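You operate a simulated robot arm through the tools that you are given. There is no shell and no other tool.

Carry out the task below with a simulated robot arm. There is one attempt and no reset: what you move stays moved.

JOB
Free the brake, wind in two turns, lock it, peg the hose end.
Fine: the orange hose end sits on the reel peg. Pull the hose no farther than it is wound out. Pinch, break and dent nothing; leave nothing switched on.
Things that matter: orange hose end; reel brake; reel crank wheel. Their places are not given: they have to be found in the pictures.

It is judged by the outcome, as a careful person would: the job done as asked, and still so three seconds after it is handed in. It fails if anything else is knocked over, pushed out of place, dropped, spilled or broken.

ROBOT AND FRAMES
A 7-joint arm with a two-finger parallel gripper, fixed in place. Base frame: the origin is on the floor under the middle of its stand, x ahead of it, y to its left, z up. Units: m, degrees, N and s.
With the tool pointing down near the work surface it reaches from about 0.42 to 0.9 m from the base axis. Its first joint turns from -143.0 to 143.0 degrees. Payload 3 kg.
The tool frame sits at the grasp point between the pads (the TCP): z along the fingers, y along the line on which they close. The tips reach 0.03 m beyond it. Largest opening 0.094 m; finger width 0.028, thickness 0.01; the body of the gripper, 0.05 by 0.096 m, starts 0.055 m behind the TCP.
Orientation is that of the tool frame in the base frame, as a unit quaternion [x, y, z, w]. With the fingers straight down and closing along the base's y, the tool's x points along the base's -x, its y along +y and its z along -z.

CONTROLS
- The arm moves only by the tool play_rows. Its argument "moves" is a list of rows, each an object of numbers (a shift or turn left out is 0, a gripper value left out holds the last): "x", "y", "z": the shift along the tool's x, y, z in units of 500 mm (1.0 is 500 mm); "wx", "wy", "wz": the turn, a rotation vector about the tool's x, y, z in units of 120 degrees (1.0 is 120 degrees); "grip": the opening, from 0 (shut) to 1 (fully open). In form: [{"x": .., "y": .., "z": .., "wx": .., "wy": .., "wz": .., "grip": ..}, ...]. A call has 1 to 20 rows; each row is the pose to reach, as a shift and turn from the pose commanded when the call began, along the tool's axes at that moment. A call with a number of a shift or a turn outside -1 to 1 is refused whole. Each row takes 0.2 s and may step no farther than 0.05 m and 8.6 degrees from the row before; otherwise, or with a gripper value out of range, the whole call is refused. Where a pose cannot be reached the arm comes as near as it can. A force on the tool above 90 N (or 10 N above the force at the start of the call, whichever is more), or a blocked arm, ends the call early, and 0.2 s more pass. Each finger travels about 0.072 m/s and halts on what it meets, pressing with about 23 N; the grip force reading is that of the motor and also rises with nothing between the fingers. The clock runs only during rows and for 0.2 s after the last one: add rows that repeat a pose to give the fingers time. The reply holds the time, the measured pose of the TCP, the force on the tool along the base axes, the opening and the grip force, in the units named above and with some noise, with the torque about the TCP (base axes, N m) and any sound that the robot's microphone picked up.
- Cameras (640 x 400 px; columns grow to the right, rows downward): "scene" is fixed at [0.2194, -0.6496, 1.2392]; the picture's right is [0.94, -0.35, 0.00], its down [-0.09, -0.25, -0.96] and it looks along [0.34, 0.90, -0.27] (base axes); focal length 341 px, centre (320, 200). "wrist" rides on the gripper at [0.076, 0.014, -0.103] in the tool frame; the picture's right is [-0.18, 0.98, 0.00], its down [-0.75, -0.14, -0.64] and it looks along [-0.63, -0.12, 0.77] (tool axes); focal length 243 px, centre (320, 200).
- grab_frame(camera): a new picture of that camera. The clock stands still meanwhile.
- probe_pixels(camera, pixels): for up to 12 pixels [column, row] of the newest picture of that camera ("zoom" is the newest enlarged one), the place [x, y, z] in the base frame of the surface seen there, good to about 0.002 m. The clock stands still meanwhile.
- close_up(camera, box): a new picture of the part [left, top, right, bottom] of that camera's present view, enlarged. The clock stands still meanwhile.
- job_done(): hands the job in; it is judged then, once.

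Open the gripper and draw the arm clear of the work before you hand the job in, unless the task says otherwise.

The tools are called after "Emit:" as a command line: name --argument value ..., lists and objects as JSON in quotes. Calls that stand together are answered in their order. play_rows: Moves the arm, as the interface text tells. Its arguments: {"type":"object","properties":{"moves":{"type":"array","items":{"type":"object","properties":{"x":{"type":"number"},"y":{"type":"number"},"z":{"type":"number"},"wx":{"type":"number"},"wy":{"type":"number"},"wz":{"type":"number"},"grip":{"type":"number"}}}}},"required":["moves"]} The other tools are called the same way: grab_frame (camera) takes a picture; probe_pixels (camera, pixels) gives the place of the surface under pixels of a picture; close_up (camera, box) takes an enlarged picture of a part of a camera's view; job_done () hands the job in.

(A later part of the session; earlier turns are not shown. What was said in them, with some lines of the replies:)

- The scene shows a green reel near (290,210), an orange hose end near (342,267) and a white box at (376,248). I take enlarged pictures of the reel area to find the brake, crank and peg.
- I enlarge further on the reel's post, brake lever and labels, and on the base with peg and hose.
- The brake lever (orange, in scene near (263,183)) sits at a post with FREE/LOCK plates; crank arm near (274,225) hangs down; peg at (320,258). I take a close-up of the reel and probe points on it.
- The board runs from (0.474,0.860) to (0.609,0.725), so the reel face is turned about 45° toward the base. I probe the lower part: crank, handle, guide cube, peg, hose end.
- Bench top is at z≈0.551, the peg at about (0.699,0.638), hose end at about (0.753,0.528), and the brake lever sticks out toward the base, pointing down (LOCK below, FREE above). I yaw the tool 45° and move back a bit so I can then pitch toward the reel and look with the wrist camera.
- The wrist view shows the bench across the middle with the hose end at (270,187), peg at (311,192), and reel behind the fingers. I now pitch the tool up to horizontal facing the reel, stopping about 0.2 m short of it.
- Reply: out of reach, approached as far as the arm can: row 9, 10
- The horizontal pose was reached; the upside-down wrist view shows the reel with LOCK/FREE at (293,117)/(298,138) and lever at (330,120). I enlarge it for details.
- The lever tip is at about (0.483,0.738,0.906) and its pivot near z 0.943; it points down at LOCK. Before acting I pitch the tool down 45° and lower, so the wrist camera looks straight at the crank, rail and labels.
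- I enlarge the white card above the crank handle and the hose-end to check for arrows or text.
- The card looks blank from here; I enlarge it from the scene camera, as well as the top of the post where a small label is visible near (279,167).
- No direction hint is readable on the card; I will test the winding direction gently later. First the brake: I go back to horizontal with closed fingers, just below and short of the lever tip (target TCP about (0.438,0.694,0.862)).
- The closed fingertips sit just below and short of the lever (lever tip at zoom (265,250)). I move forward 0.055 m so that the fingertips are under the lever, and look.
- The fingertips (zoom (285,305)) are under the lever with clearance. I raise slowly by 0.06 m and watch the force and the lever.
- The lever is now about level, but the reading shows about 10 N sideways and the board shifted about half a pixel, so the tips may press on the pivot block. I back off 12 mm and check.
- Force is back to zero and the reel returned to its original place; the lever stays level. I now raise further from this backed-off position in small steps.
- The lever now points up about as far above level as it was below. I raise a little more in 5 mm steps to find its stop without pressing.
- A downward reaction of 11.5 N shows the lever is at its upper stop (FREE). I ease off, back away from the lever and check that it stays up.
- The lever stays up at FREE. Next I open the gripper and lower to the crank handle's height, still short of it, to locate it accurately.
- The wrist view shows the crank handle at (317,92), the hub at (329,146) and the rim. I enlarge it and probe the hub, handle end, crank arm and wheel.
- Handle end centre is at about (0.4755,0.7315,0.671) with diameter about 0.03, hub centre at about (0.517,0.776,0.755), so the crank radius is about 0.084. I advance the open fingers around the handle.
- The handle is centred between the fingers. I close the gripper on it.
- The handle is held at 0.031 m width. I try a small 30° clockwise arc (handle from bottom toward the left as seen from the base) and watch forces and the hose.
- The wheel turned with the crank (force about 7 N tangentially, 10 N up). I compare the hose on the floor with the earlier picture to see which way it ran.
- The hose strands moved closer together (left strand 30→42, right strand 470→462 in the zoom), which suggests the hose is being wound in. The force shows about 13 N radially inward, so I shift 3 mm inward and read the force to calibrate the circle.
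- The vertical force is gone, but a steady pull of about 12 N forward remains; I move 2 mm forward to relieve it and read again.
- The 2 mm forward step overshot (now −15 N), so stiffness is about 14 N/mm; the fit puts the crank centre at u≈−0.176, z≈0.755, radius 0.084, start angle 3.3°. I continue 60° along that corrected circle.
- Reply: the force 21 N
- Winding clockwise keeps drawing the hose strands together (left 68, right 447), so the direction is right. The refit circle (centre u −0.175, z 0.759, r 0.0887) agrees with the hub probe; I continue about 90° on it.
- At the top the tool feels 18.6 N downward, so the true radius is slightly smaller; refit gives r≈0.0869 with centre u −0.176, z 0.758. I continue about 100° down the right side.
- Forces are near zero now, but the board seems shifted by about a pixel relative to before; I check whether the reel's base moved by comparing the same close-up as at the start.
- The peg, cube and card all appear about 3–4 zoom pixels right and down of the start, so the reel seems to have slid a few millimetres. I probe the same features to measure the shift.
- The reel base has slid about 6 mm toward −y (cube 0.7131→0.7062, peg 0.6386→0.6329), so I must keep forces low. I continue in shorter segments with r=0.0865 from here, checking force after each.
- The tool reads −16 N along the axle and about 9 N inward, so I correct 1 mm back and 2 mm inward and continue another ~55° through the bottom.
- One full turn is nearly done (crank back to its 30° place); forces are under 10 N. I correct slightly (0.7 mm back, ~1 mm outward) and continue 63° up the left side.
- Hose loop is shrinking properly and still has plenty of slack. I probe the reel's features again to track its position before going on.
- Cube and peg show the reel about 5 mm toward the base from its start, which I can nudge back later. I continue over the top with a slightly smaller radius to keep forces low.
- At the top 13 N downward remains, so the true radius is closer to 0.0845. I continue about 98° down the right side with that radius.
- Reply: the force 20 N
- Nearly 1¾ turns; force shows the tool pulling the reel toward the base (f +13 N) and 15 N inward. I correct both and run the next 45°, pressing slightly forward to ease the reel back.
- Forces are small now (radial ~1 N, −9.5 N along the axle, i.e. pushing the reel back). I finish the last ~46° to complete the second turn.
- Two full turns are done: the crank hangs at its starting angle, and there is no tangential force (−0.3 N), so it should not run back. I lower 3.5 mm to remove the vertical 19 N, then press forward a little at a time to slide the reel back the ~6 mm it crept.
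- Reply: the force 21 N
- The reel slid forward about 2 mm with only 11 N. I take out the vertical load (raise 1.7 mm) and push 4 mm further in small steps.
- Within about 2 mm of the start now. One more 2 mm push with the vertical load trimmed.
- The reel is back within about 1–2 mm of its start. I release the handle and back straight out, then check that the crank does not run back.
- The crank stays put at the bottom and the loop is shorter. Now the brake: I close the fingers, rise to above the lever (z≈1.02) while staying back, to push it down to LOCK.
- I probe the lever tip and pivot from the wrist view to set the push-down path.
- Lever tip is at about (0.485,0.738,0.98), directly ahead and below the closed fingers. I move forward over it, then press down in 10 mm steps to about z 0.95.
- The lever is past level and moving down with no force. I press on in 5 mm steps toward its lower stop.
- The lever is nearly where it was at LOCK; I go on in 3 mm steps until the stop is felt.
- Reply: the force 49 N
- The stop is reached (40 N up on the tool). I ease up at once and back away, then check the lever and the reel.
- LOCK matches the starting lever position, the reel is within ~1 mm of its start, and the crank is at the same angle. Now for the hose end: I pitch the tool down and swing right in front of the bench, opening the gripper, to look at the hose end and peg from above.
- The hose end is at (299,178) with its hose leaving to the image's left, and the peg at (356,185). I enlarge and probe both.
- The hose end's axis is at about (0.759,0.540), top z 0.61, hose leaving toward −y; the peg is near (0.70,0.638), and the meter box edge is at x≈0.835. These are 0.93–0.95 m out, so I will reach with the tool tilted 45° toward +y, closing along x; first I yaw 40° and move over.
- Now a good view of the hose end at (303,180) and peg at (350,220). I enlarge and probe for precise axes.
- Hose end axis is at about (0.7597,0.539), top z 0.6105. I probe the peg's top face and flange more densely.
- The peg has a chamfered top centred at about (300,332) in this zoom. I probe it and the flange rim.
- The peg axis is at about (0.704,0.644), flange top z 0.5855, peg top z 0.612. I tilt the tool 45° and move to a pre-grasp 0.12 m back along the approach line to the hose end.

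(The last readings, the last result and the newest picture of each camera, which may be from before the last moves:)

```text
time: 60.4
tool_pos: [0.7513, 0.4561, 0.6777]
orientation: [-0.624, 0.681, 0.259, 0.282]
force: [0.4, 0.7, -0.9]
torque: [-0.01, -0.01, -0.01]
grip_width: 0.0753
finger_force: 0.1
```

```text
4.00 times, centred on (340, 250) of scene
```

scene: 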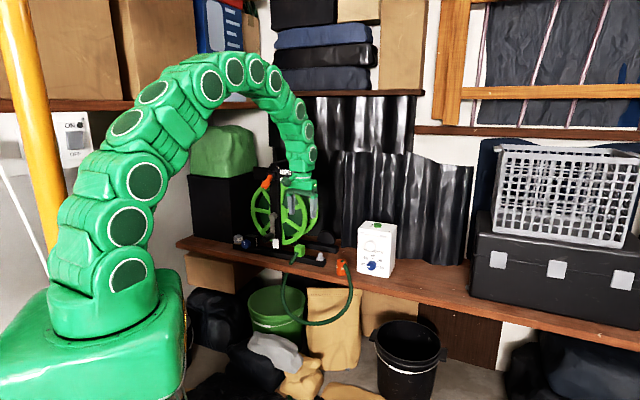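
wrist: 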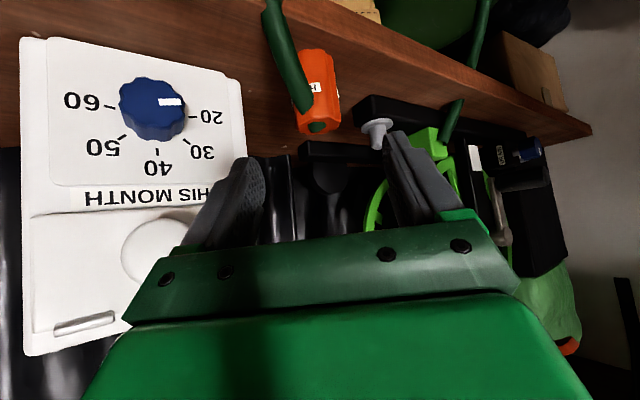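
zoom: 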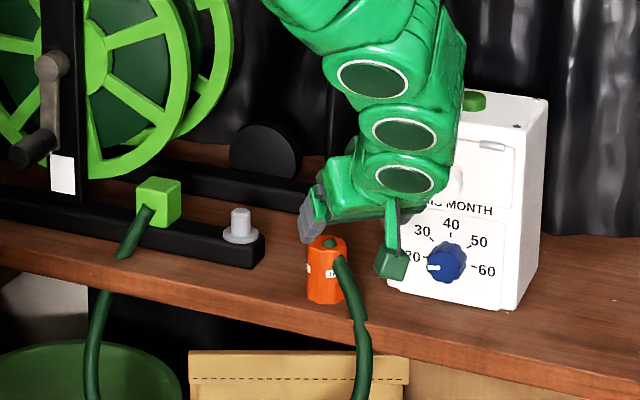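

The hose runs from (310,105) to (268,0) in the wrist view; the camera housing will pass near it on the approach, so I probe the hose path and the hose end first.

Emit:
probe_pixels --camera "wrist" --pixels '[[270, 4], [278, 30], [288, 55], [298, 82], [306, 104], [318, 126], [320, 95], [335, 130], [300, 130], [300, 30]]'

Emit:
close_up --camera "wrist" --box '[240, 0, 400, 160]'

```text
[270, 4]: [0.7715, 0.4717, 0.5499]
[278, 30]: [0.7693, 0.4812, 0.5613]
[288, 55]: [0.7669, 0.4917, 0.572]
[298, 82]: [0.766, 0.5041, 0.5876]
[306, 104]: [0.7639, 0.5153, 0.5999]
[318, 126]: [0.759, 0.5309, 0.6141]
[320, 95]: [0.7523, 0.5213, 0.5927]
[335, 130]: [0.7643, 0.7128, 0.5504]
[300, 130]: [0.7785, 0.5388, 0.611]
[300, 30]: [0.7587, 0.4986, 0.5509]
```

```text
2.50 times, centred on (320, 80) of wrist
```

zoom: 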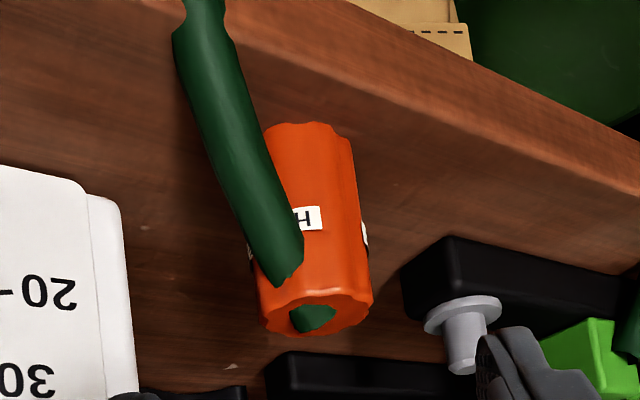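

The hose drops at about 45° away from the end (z 0.55 at y 0.47), well clear of the gripper and camera path. I advance 0.12 m along the tool axis so the fingers straddle the hose end.

Emit:
play_rows --moves '[{"z": 0.04}, {"z": 0.08}, {"z": 0.12}, {"z": 0.16}, {"z": 0.2}, {"z": 0.24}, {"z": 0.24}]'

Emit:
grab_frame --camera "wrist"

Emit:
close_up --camera "scene" --box '[290, 220, 410, 295]'

```text
time: 62.0
tool_pos: [0.7586, 0.5394, 0.5927]
orientation: [-0.625, 0.681, 0.259, 0.282]
force: [-1.4, 0.6, 0.3]
torque: [0.0, 0.0, 0.0]
grip_width: 0.0751
finger_force: 0.1
```

```text
taken
```

wrist: 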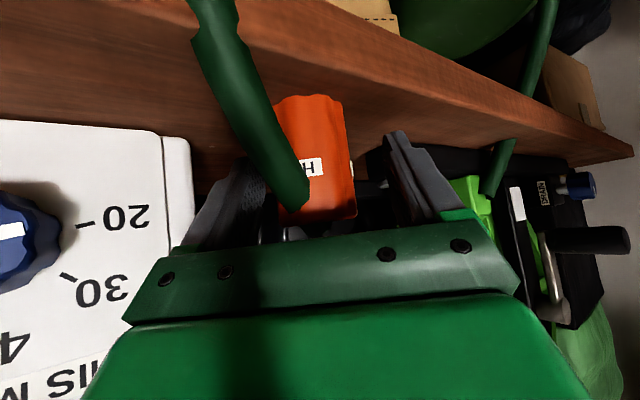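

```text
5.33 times, centred on (350, 258) of scene
```

zoom: 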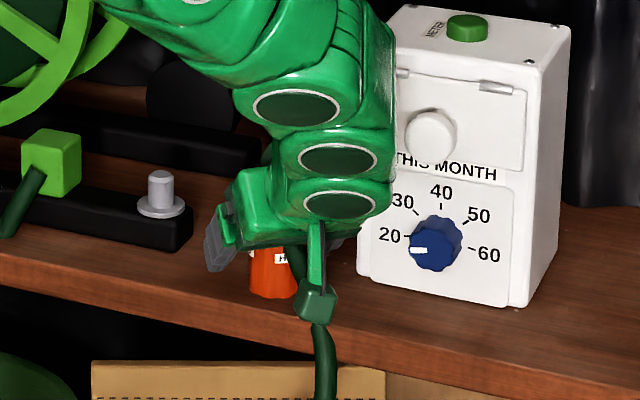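

The orange end sits centred between the fingers and the hose runs between them, clear of the pads. I close on it.

Emit:
play_rows --moves '[{"grip": 0.36}, {"grip": 0.36}, {"grip": 0.36}, {"grip": 0.36}]'

Emit:
grab_frame --camera "wrist"

```text
time: 63.0
tool_pos: [0.7582, 0.5387, 0.5914]
orientation: [-0.624, 0.681, 0.259, 0.282]
force: [-0.1, -0.2, 2.3]
torque: [0.03, 0.03, -0.01]
grip_width: 0.0443
finger_force: 22.8
```

```text
taken
```

wrist: 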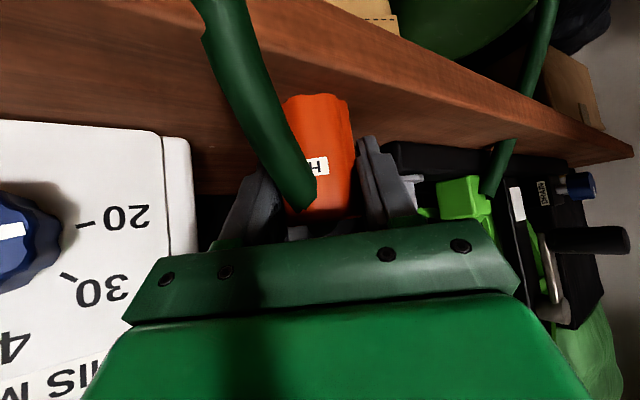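

The end is held (width 0.044). I lift it straight up 0.08 m in small steps and check the force and picture.

Emit:
play_rows --moves '[{"x": -0.0141, "z": -0.0141}, {"x": -0.0354, "z": -0.0354}, {"x": -0.0566, "z": -0.0566}, {"x": -0.0778, "z": -0.0778}, {"x": -0.099, "z": -0.099}, {"x": -0.1131, "z": -0.1131}, {"x": -0.1131, "z": -0.1131}]'

Emit:
grab_frame --camera "wrist"

Emit:
grab_frame --camera "scene"

Emit:
close_up --camera "scene" --box '[280, 200, 400, 290]'

```text
time: 64.6
tool_pos: [0.7581, 0.5395, 0.6721]
orientation: [-0.624, 0.681, 0.259, 0.282]
force: [-0.2, -0.5, -2.3]
torque: [0.02, 0.0, 0.0]
grip_width: 0.0444
finger_force: 23.5
```

```text
taken
```

wrist: 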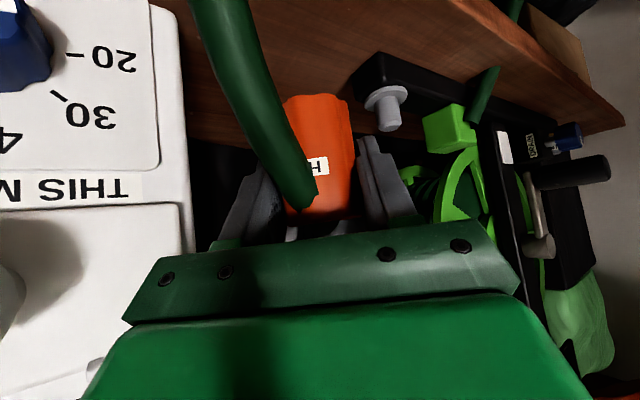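

```text
taken
```

scene: 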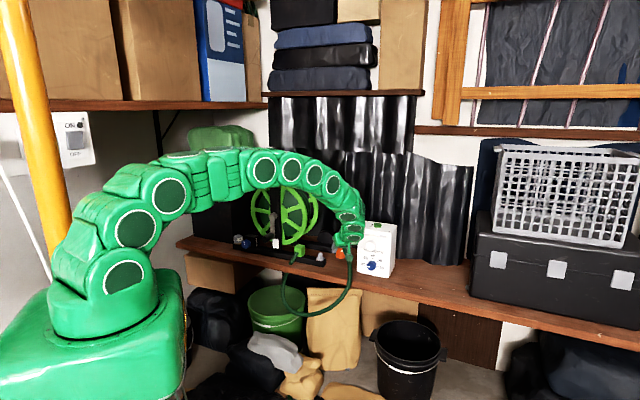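

```text
4.44 times, centred on (340, 245) of scene
```

zoom: 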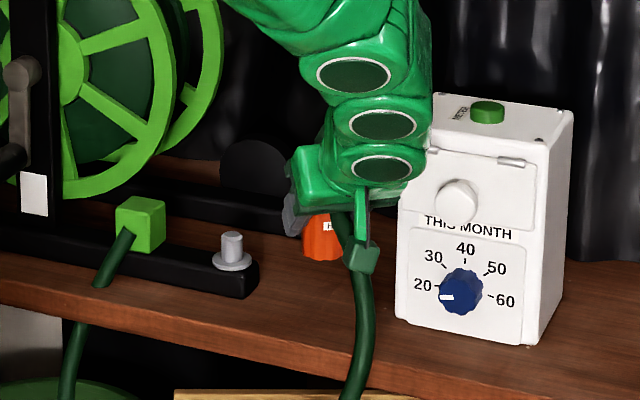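

The end is lifted clear with only about 2 N of load, and the hose loop still hangs slack. I probe the held end's surface to find its axis relative to the TCP before moving over the peg.

Emit:
close_up --camera "wrist" --box '[260, 40, 420, 220]'

Emit:
probe_pixels --camera "wrist" --pixels '[[293, 105], [318, 104], [345, 106], [318, 130], [325, 150], [335, 180], [387, 122], [380, 95], [390, 105], [372, 105]]'

```text
2.22 times, centred on (340, 130) of wrist
```

zoom: 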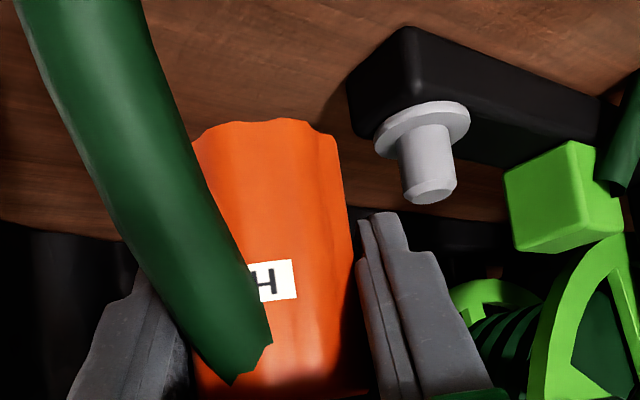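

```text
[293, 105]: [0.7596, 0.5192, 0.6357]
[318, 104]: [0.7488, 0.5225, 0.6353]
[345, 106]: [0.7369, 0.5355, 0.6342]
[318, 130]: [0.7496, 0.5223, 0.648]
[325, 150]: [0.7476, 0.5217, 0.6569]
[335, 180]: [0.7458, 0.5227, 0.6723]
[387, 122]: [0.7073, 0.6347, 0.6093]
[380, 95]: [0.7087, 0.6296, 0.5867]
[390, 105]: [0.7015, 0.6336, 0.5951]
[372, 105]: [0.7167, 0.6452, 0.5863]
```

The held end's axis is at about (0.758,0.540), matching the TCP. I carry it level to above the peg at (0.704,0.644), with its mouth about 19 mm above the peg top.

Emit:
play_rows --moves '[{"x": -0.0233, "y": 0.0209, "z": 0.0233}, {"x": -0.0466, "y": 0.0418, "z": 0.0466}, {"x": -0.07, "y": 0.0627, "z": 0.07}, {"x": -0.0933, "y": 0.0835, "z": 0.0933}, {"x": -0.1166, "y": 0.1044, "z": 0.1166}, {"x": -0.1399, "y": 0.1253, "z": 0.1399}, {"x": -0.1399, "y": 0.1253, "z": 0.1399}]'

Emit:
grab_frame --camera "wrist"

Emit:
close_up --camera "scene" --box '[260, 200, 380, 290]'

```text
time: 66.2
tool_pos: [0.7042, 0.6444, 0.6723]
orientation: [-0.624, 0.681, 0.259, 0.282]
force: [0.1, 0.7, -1.4]
torque: [0.01, 0.04, -0.01]
grip_width: 0.0441
finger_force: 23.0
```

```text
taken
```

wrist: 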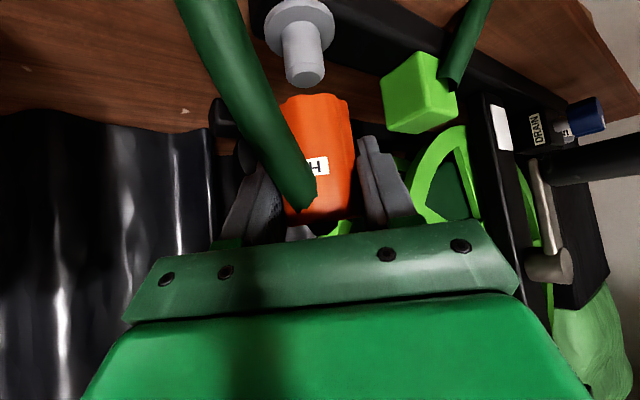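

```text
4.44 times, centred on (320, 245) of scene
```

zoom: 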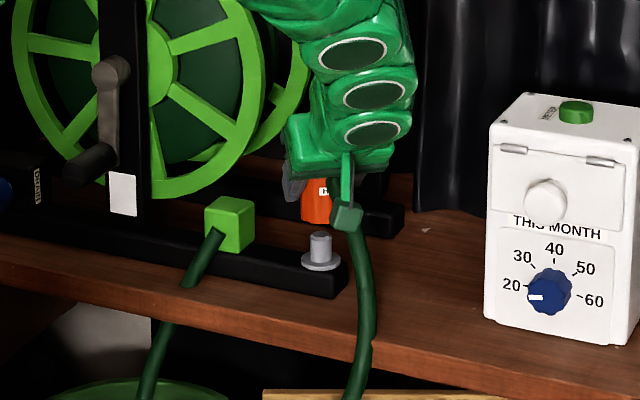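

The end appears above the peg (peg top at scene-zoom (319,232), end mouth at (316,222)). I probe both from the wrist view to verify alignment before lowering.

Emit:
close_up --camera "wrist" --box '[240, 0, 400, 200]'

Emit:
probe_pixels --camera "wrist" --pixels '[[302, 50], [290, 50], [315, 50], [303, 62], [304, 77], [270, 25], [332, 25], [295, 105], [318, 104], [345, 106], [325, 150], [335, 180]]'

```text
2.00 times, centred on (320, 100) of wrist
```

zoom: 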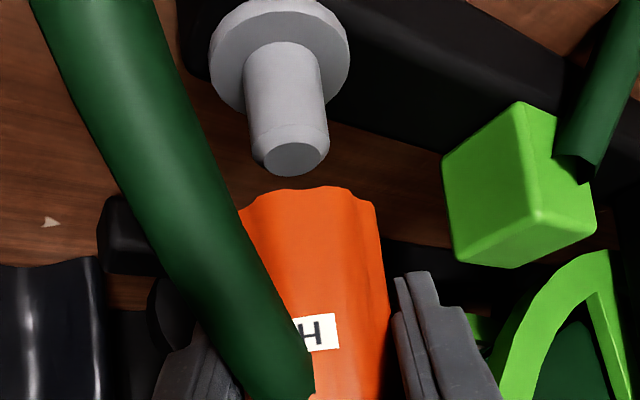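

```text
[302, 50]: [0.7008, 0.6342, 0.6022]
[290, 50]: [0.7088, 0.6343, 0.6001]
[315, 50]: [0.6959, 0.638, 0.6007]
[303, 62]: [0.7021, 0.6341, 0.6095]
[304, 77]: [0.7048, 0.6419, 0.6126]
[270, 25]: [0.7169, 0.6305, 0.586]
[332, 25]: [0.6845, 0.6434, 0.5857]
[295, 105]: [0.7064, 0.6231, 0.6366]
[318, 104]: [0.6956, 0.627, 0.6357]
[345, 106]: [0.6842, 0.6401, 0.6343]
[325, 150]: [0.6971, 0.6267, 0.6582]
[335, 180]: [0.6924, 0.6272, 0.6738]
```

Peg axis (0.704,0.644) and held end axis (0.7045,0.6445) agree within about 1 mm. I lower in 5 mm steps, first to the peg top and a bit beyond, watching the force.

Emit:
play_rows --moves '[{"x": 0.0071, "z": 0.0071}, {"x": 0.0141, "z": 0.0141}, {"x": 0.0212, "z": 0.0212}, {"x": 0.0283, "z": 0.0283}, {"x": 0.0354, "z": 0.0354}, {"x": 0.0354, "z": 0.0354}]'

Emit:
close_up --camera "wrist" --box '[240, 0, 400, 200]'

```text
time: 67.6
tool_pos: [0.7048, 0.6439, 0.647]
orientation: [-0.624, 0.681, 0.258, 0.282]
force: [0.0, -0.4, -1.1]
torque: [0.03, 0.01, 0.01]
grip_width: 0.0441
finger_force: 22.8
```

```text
2.00 times, centred on (320, 100) of wrist
```

zoom: 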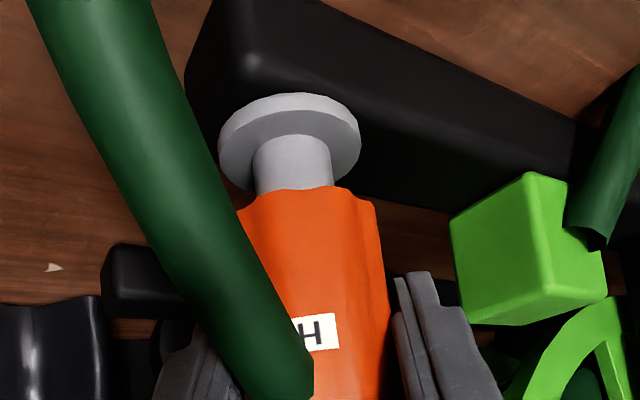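

The mouth is 6 mm down over the peg with no contact force. I lower another 16 mm in 4 mm steps.

Emit:
play_rows --moves '[{"x": 0.0057, "z": 0.0057}, {"x": 0.0113, "z": 0.0113}, {"x": 0.017, "z": 0.017}, {"x": 0.0226, "z": 0.0226}, {"x": 0.0226, "z": 0.0226}]'

Emit:
close_up --camera "wrist" --box '[240, 0, 400, 200]'

```text
time: 68.8
tool_pos: [0.7045, 0.6443, 0.6322]
orientation: [-0.624, 0.681, 0.258, 0.282]
force: [-0.1, 0.0, -0.8]
torque: [0.01, -0.01, 0.02]
grip_width: 0.0443
finger_force: 23.0
```

```text
2.00 times, centred on (320, 100) of wrist
```

zoom: 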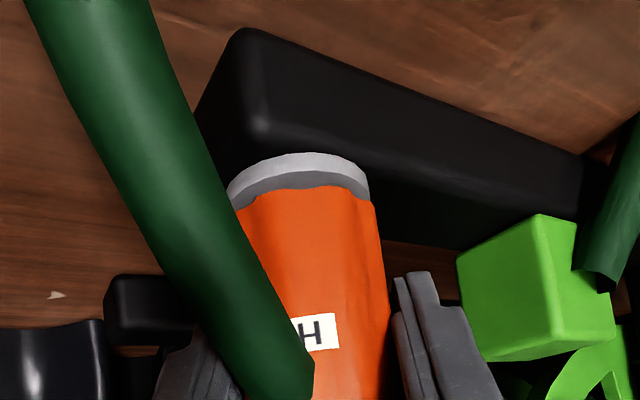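

The end is within about 5 mm of the flange, still free. I lower in 1.5 mm steps to touch it.

Emit:
play_rows --moves '[{"x": 0.0021, "z": 0.0021}, {"x": 0.0042, "z": 0.0042}, {"x": 0.0057, "z": 0.0057}, {"x": 0.0057, "z": 0.0057}]'

Emit:
close_up --camera "wrist" --box '[240, 0, 400, 200]'

```text
time: 69.8
tool_pos: [0.7051, 0.644, 0.6267]
orientation: [-0.624, 0.681, 0.257, 0.283]
force: [0.4, 0.9, 3.9]
torque: [0.03, 0.04, 0.0]
grip_width: 0.0442
finger_force: 23.1
```

```text
2.00 times, centred on (320, 100) of wrist
```

zoom: 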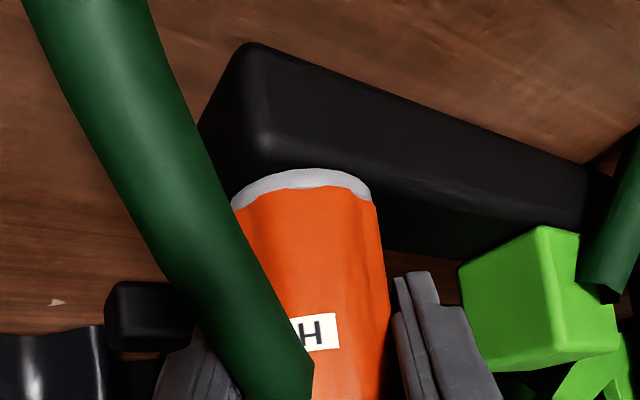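

Force reads +3.9 N and the end sits on the flange. I open the gripper gradually in place and check that the end stays.

Emit:
play_rows --moves '[{"grip": 0.55}, {"grip": 0.65}, {"grip": 0.75}, {"grip": 0.75}, {"grip": 0.75}]'

Emit:
grab_frame --camera "wrist"

Emit:
close_up --camera "scene" --box '[260, 200, 380, 290]'

```text
time: 71.0
tool_pos: [0.7037, 0.6446, 0.6271]
orientation: [-0.624, 0.681, 0.259, 0.282]
force: [0.7, -0.7, -0.2]
torque: [0.02, 0.03, 0.02]
grip_width: 0.0704
finger_force: 0.1
```

```text
taken
```

wrist: 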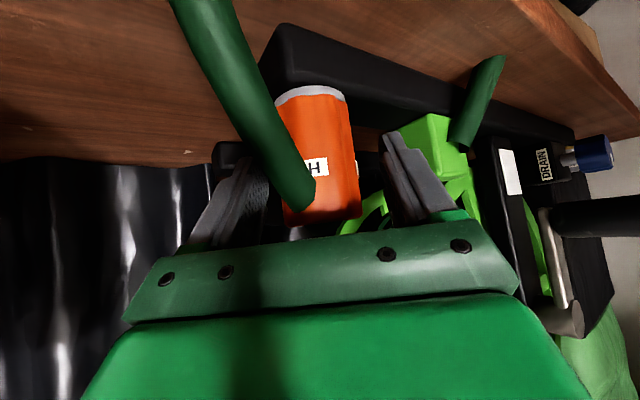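

```text
4.44 times, centred on (320, 245) of scene
```

zoom: 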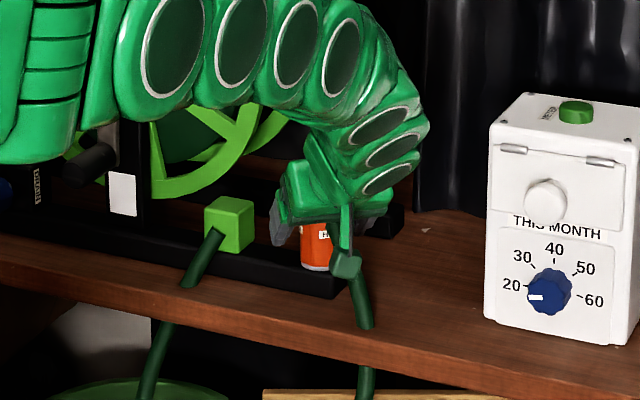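

The end stands on the peg by itself and the hose is clear of the fingers. I retreat straight back along the tool axis.

Emit:
play_rows --moves '[{"z": -0.03}, {"z": -0.06}, {"z": -0.1}, {"z": -0.14}, {"z": -0.19}, {"z": -0.24}, {"z": -0.3}]'

Emit:
grab_frame --camera "wrist"

Emit:
close_up --camera "scene" --box '[220, 160, 420, 300]'

```text
time: 72.6
tool_pos: [0.6971, 0.5374, 0.7298]
orientation: [-0.624, 0.682, 0.258, 0.282]
force: [-1.2, -0.1, 0.2]
torque: [0.0, -0.01, 0.0]
grip_width: 0.0704
finger_force: 0.1
```

```text
taken
```

wrist: 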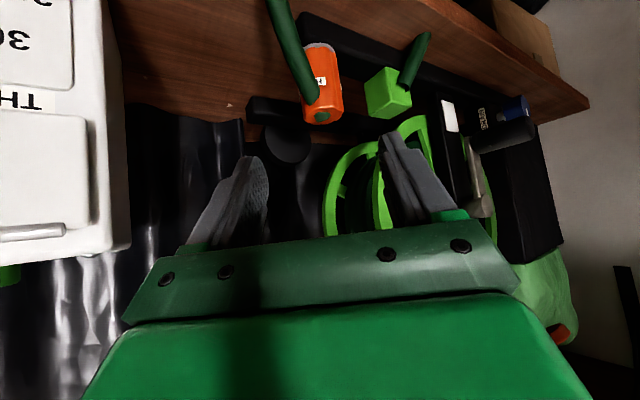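

```text
2.86 times, centred on (320, 230) of scene
```

zoom: 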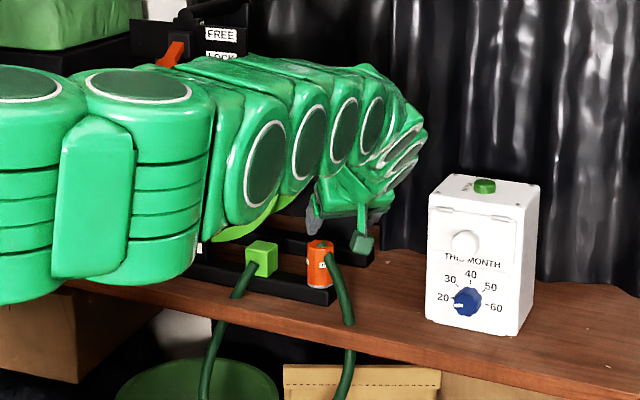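

The end stays upright on the peg. I draw the arm up and back from the work.

Emit:
play_rows --moves '[{"x": -0.014, "y": -0.003, "z": -0.056}, {"x": -0.028, "y": -0.005, "z": -0.113}, {"x": -0.043, "y": -0.008, "z": -0.17}, {"x": -0.057, "y": -0.01, "z": -0.226}, {"x": -0.071, "y": -0.013, "z": -0.283}, {"x": -0.086, "y": -0.016, "z": -0.339}, {"x": -0.1, "y": -0.018, "z": -0.396}, {"x": -0.114, "y": -0.021, "z": -0.452}]'

Emit:
grab_frame --camera "scene"

Emit:
grab_frame --camera "wrist"

```text
time: 74.4
tool_pos: [0.695, 0.4175, 0.9322]
orientation: [-0.624, 0.681, 0.258, 0.282]
force: [0.0, 0.4, 0.7]
torque: [-0.01, 0.01, 0.02]
grip_width: 0.0704
finger_force: 0.1
```

```text
taken
```

scene: 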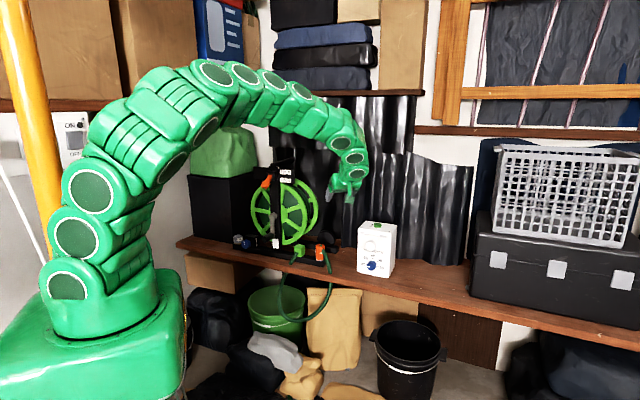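

```text
taken
```

wrist: 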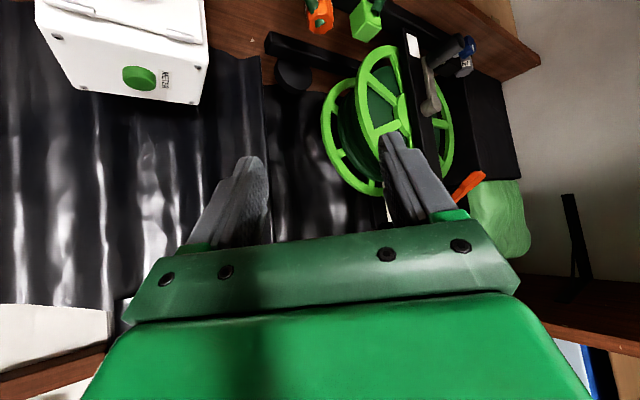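

The end is on the peg and the loop hangs freely. I bring the arm back to near its starting place, well clear, then check everything in close-up.

Emit:
play_rows --moves '[{"x": -0.02, "y": 0.048, "z": -0.033, "wy": 0.047}, {"x": -0.04, "y": 0.096, "z": -0.066, "wy": 0.094}, {"x": -0.06, "y": 0.144, "z": -0.099, "wy": 0.141}, {"x": -0.08, "y": 0.192, "z": -0.132, "wy": 0.188}, {"x": -0.1, "y": 0.241, "z": -0.165, "wy": 0.234}, {"x": -0.12, "y": 0.289, "z": -0.198, "wy": 0.281}, {"x": -0.14, "y": 0.337, "z": -0.231, "wy": 0.328}, {"x": -0.16, "y": 0.385, "z": -0.264, "wy": 0.375}, {"x": -0.16, "y": 0.385, "z": -0.264, "wy": 0.375, "grip": 1}]'

Emit:
close_up --camera "scene" --box '[220, 150, 420, 290]'

Emit:
close_up --camera "scene" --box '[230, 205, 326, 265]'

Emit:
close_up --camera "scene" --box '[240, 160, 336, 220]'

Emit:
close_up --camera "scene" --box '[290, 230, 370, 280]'

```text
time: 76.4
tool_pos: [0.499, 0.3964, 1.08]
orientation: [-0.676, 0.737, 0.0, 0.0]
force: [-0.1, 0.7, 0.2]
torque: [0.03, 0.0, -0.04]
grip_width: 0.0939
finger_force: 0.1
```

```text
2.86 times, centred on (320, 220) of scene
```

zoom: 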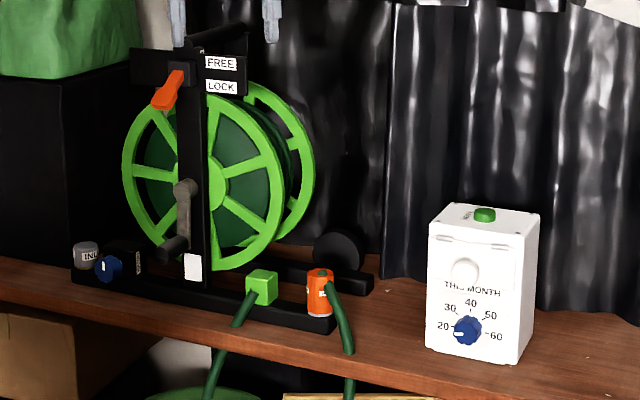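

```text
6.67 times, centred on (278, 235) of scene
```

zoom: 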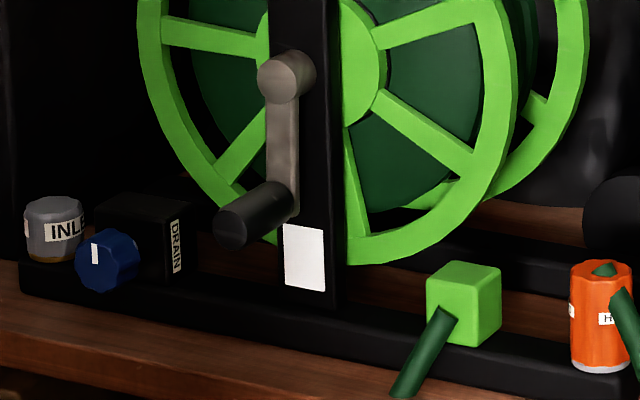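

```text
6.67 times, centred on (288, 190) of scene
```

zoom: 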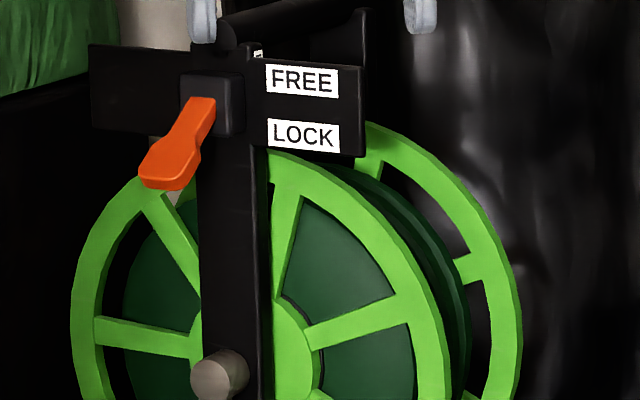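

```text
8.00 times, centred on (330, 255) of scene
```

zoom: 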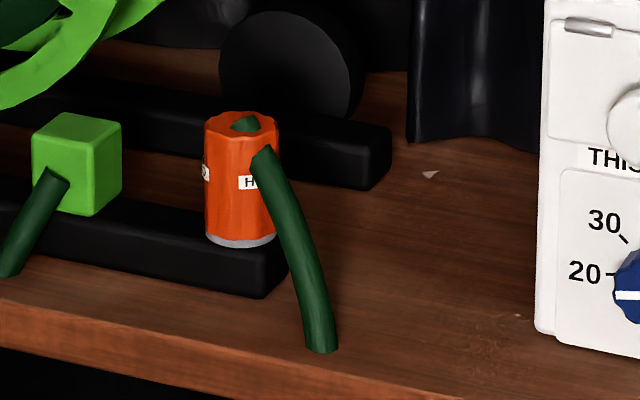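

All checks agree: the lever is at LOCK, the crank is back at its starting angle after two turns in, and the orange end sits on the peg flange at (330,250). The reel is within about 2 mm of its starting place, the meter and valve are untouched, and the arm is clear with the gripper open, so I hand in the job.

Emit:
job_done

```text
The job is handed in.
```

I freed the brake, wound the hose in two turns, locked the brake again and set the orange hose end on the reel peg. The job is handed in.

- **Brake:** the lever is back at LOCK, in the same position it started in. When pressing it down I met the stop with about 40 N before easing off; I saw no damage.
- **Winding:** the crank is back at its starting angle after two clockwise turns, within a couple of degrees. It did not run back when I let go.
- **Hose end:** it sits upright on the peg's flange and stayed there after I let go. The rest of the hose hangs slack over the bench edge, and I never pulled it tight.
- **Reel position:** the reel slid about 6 mm on the bench while I was cranking. I pushed it back, and it now stands within about 2 mm of where it was.

I did not touch the valve, the meter or anything else on the bench. The arm is clear with the gripper open.
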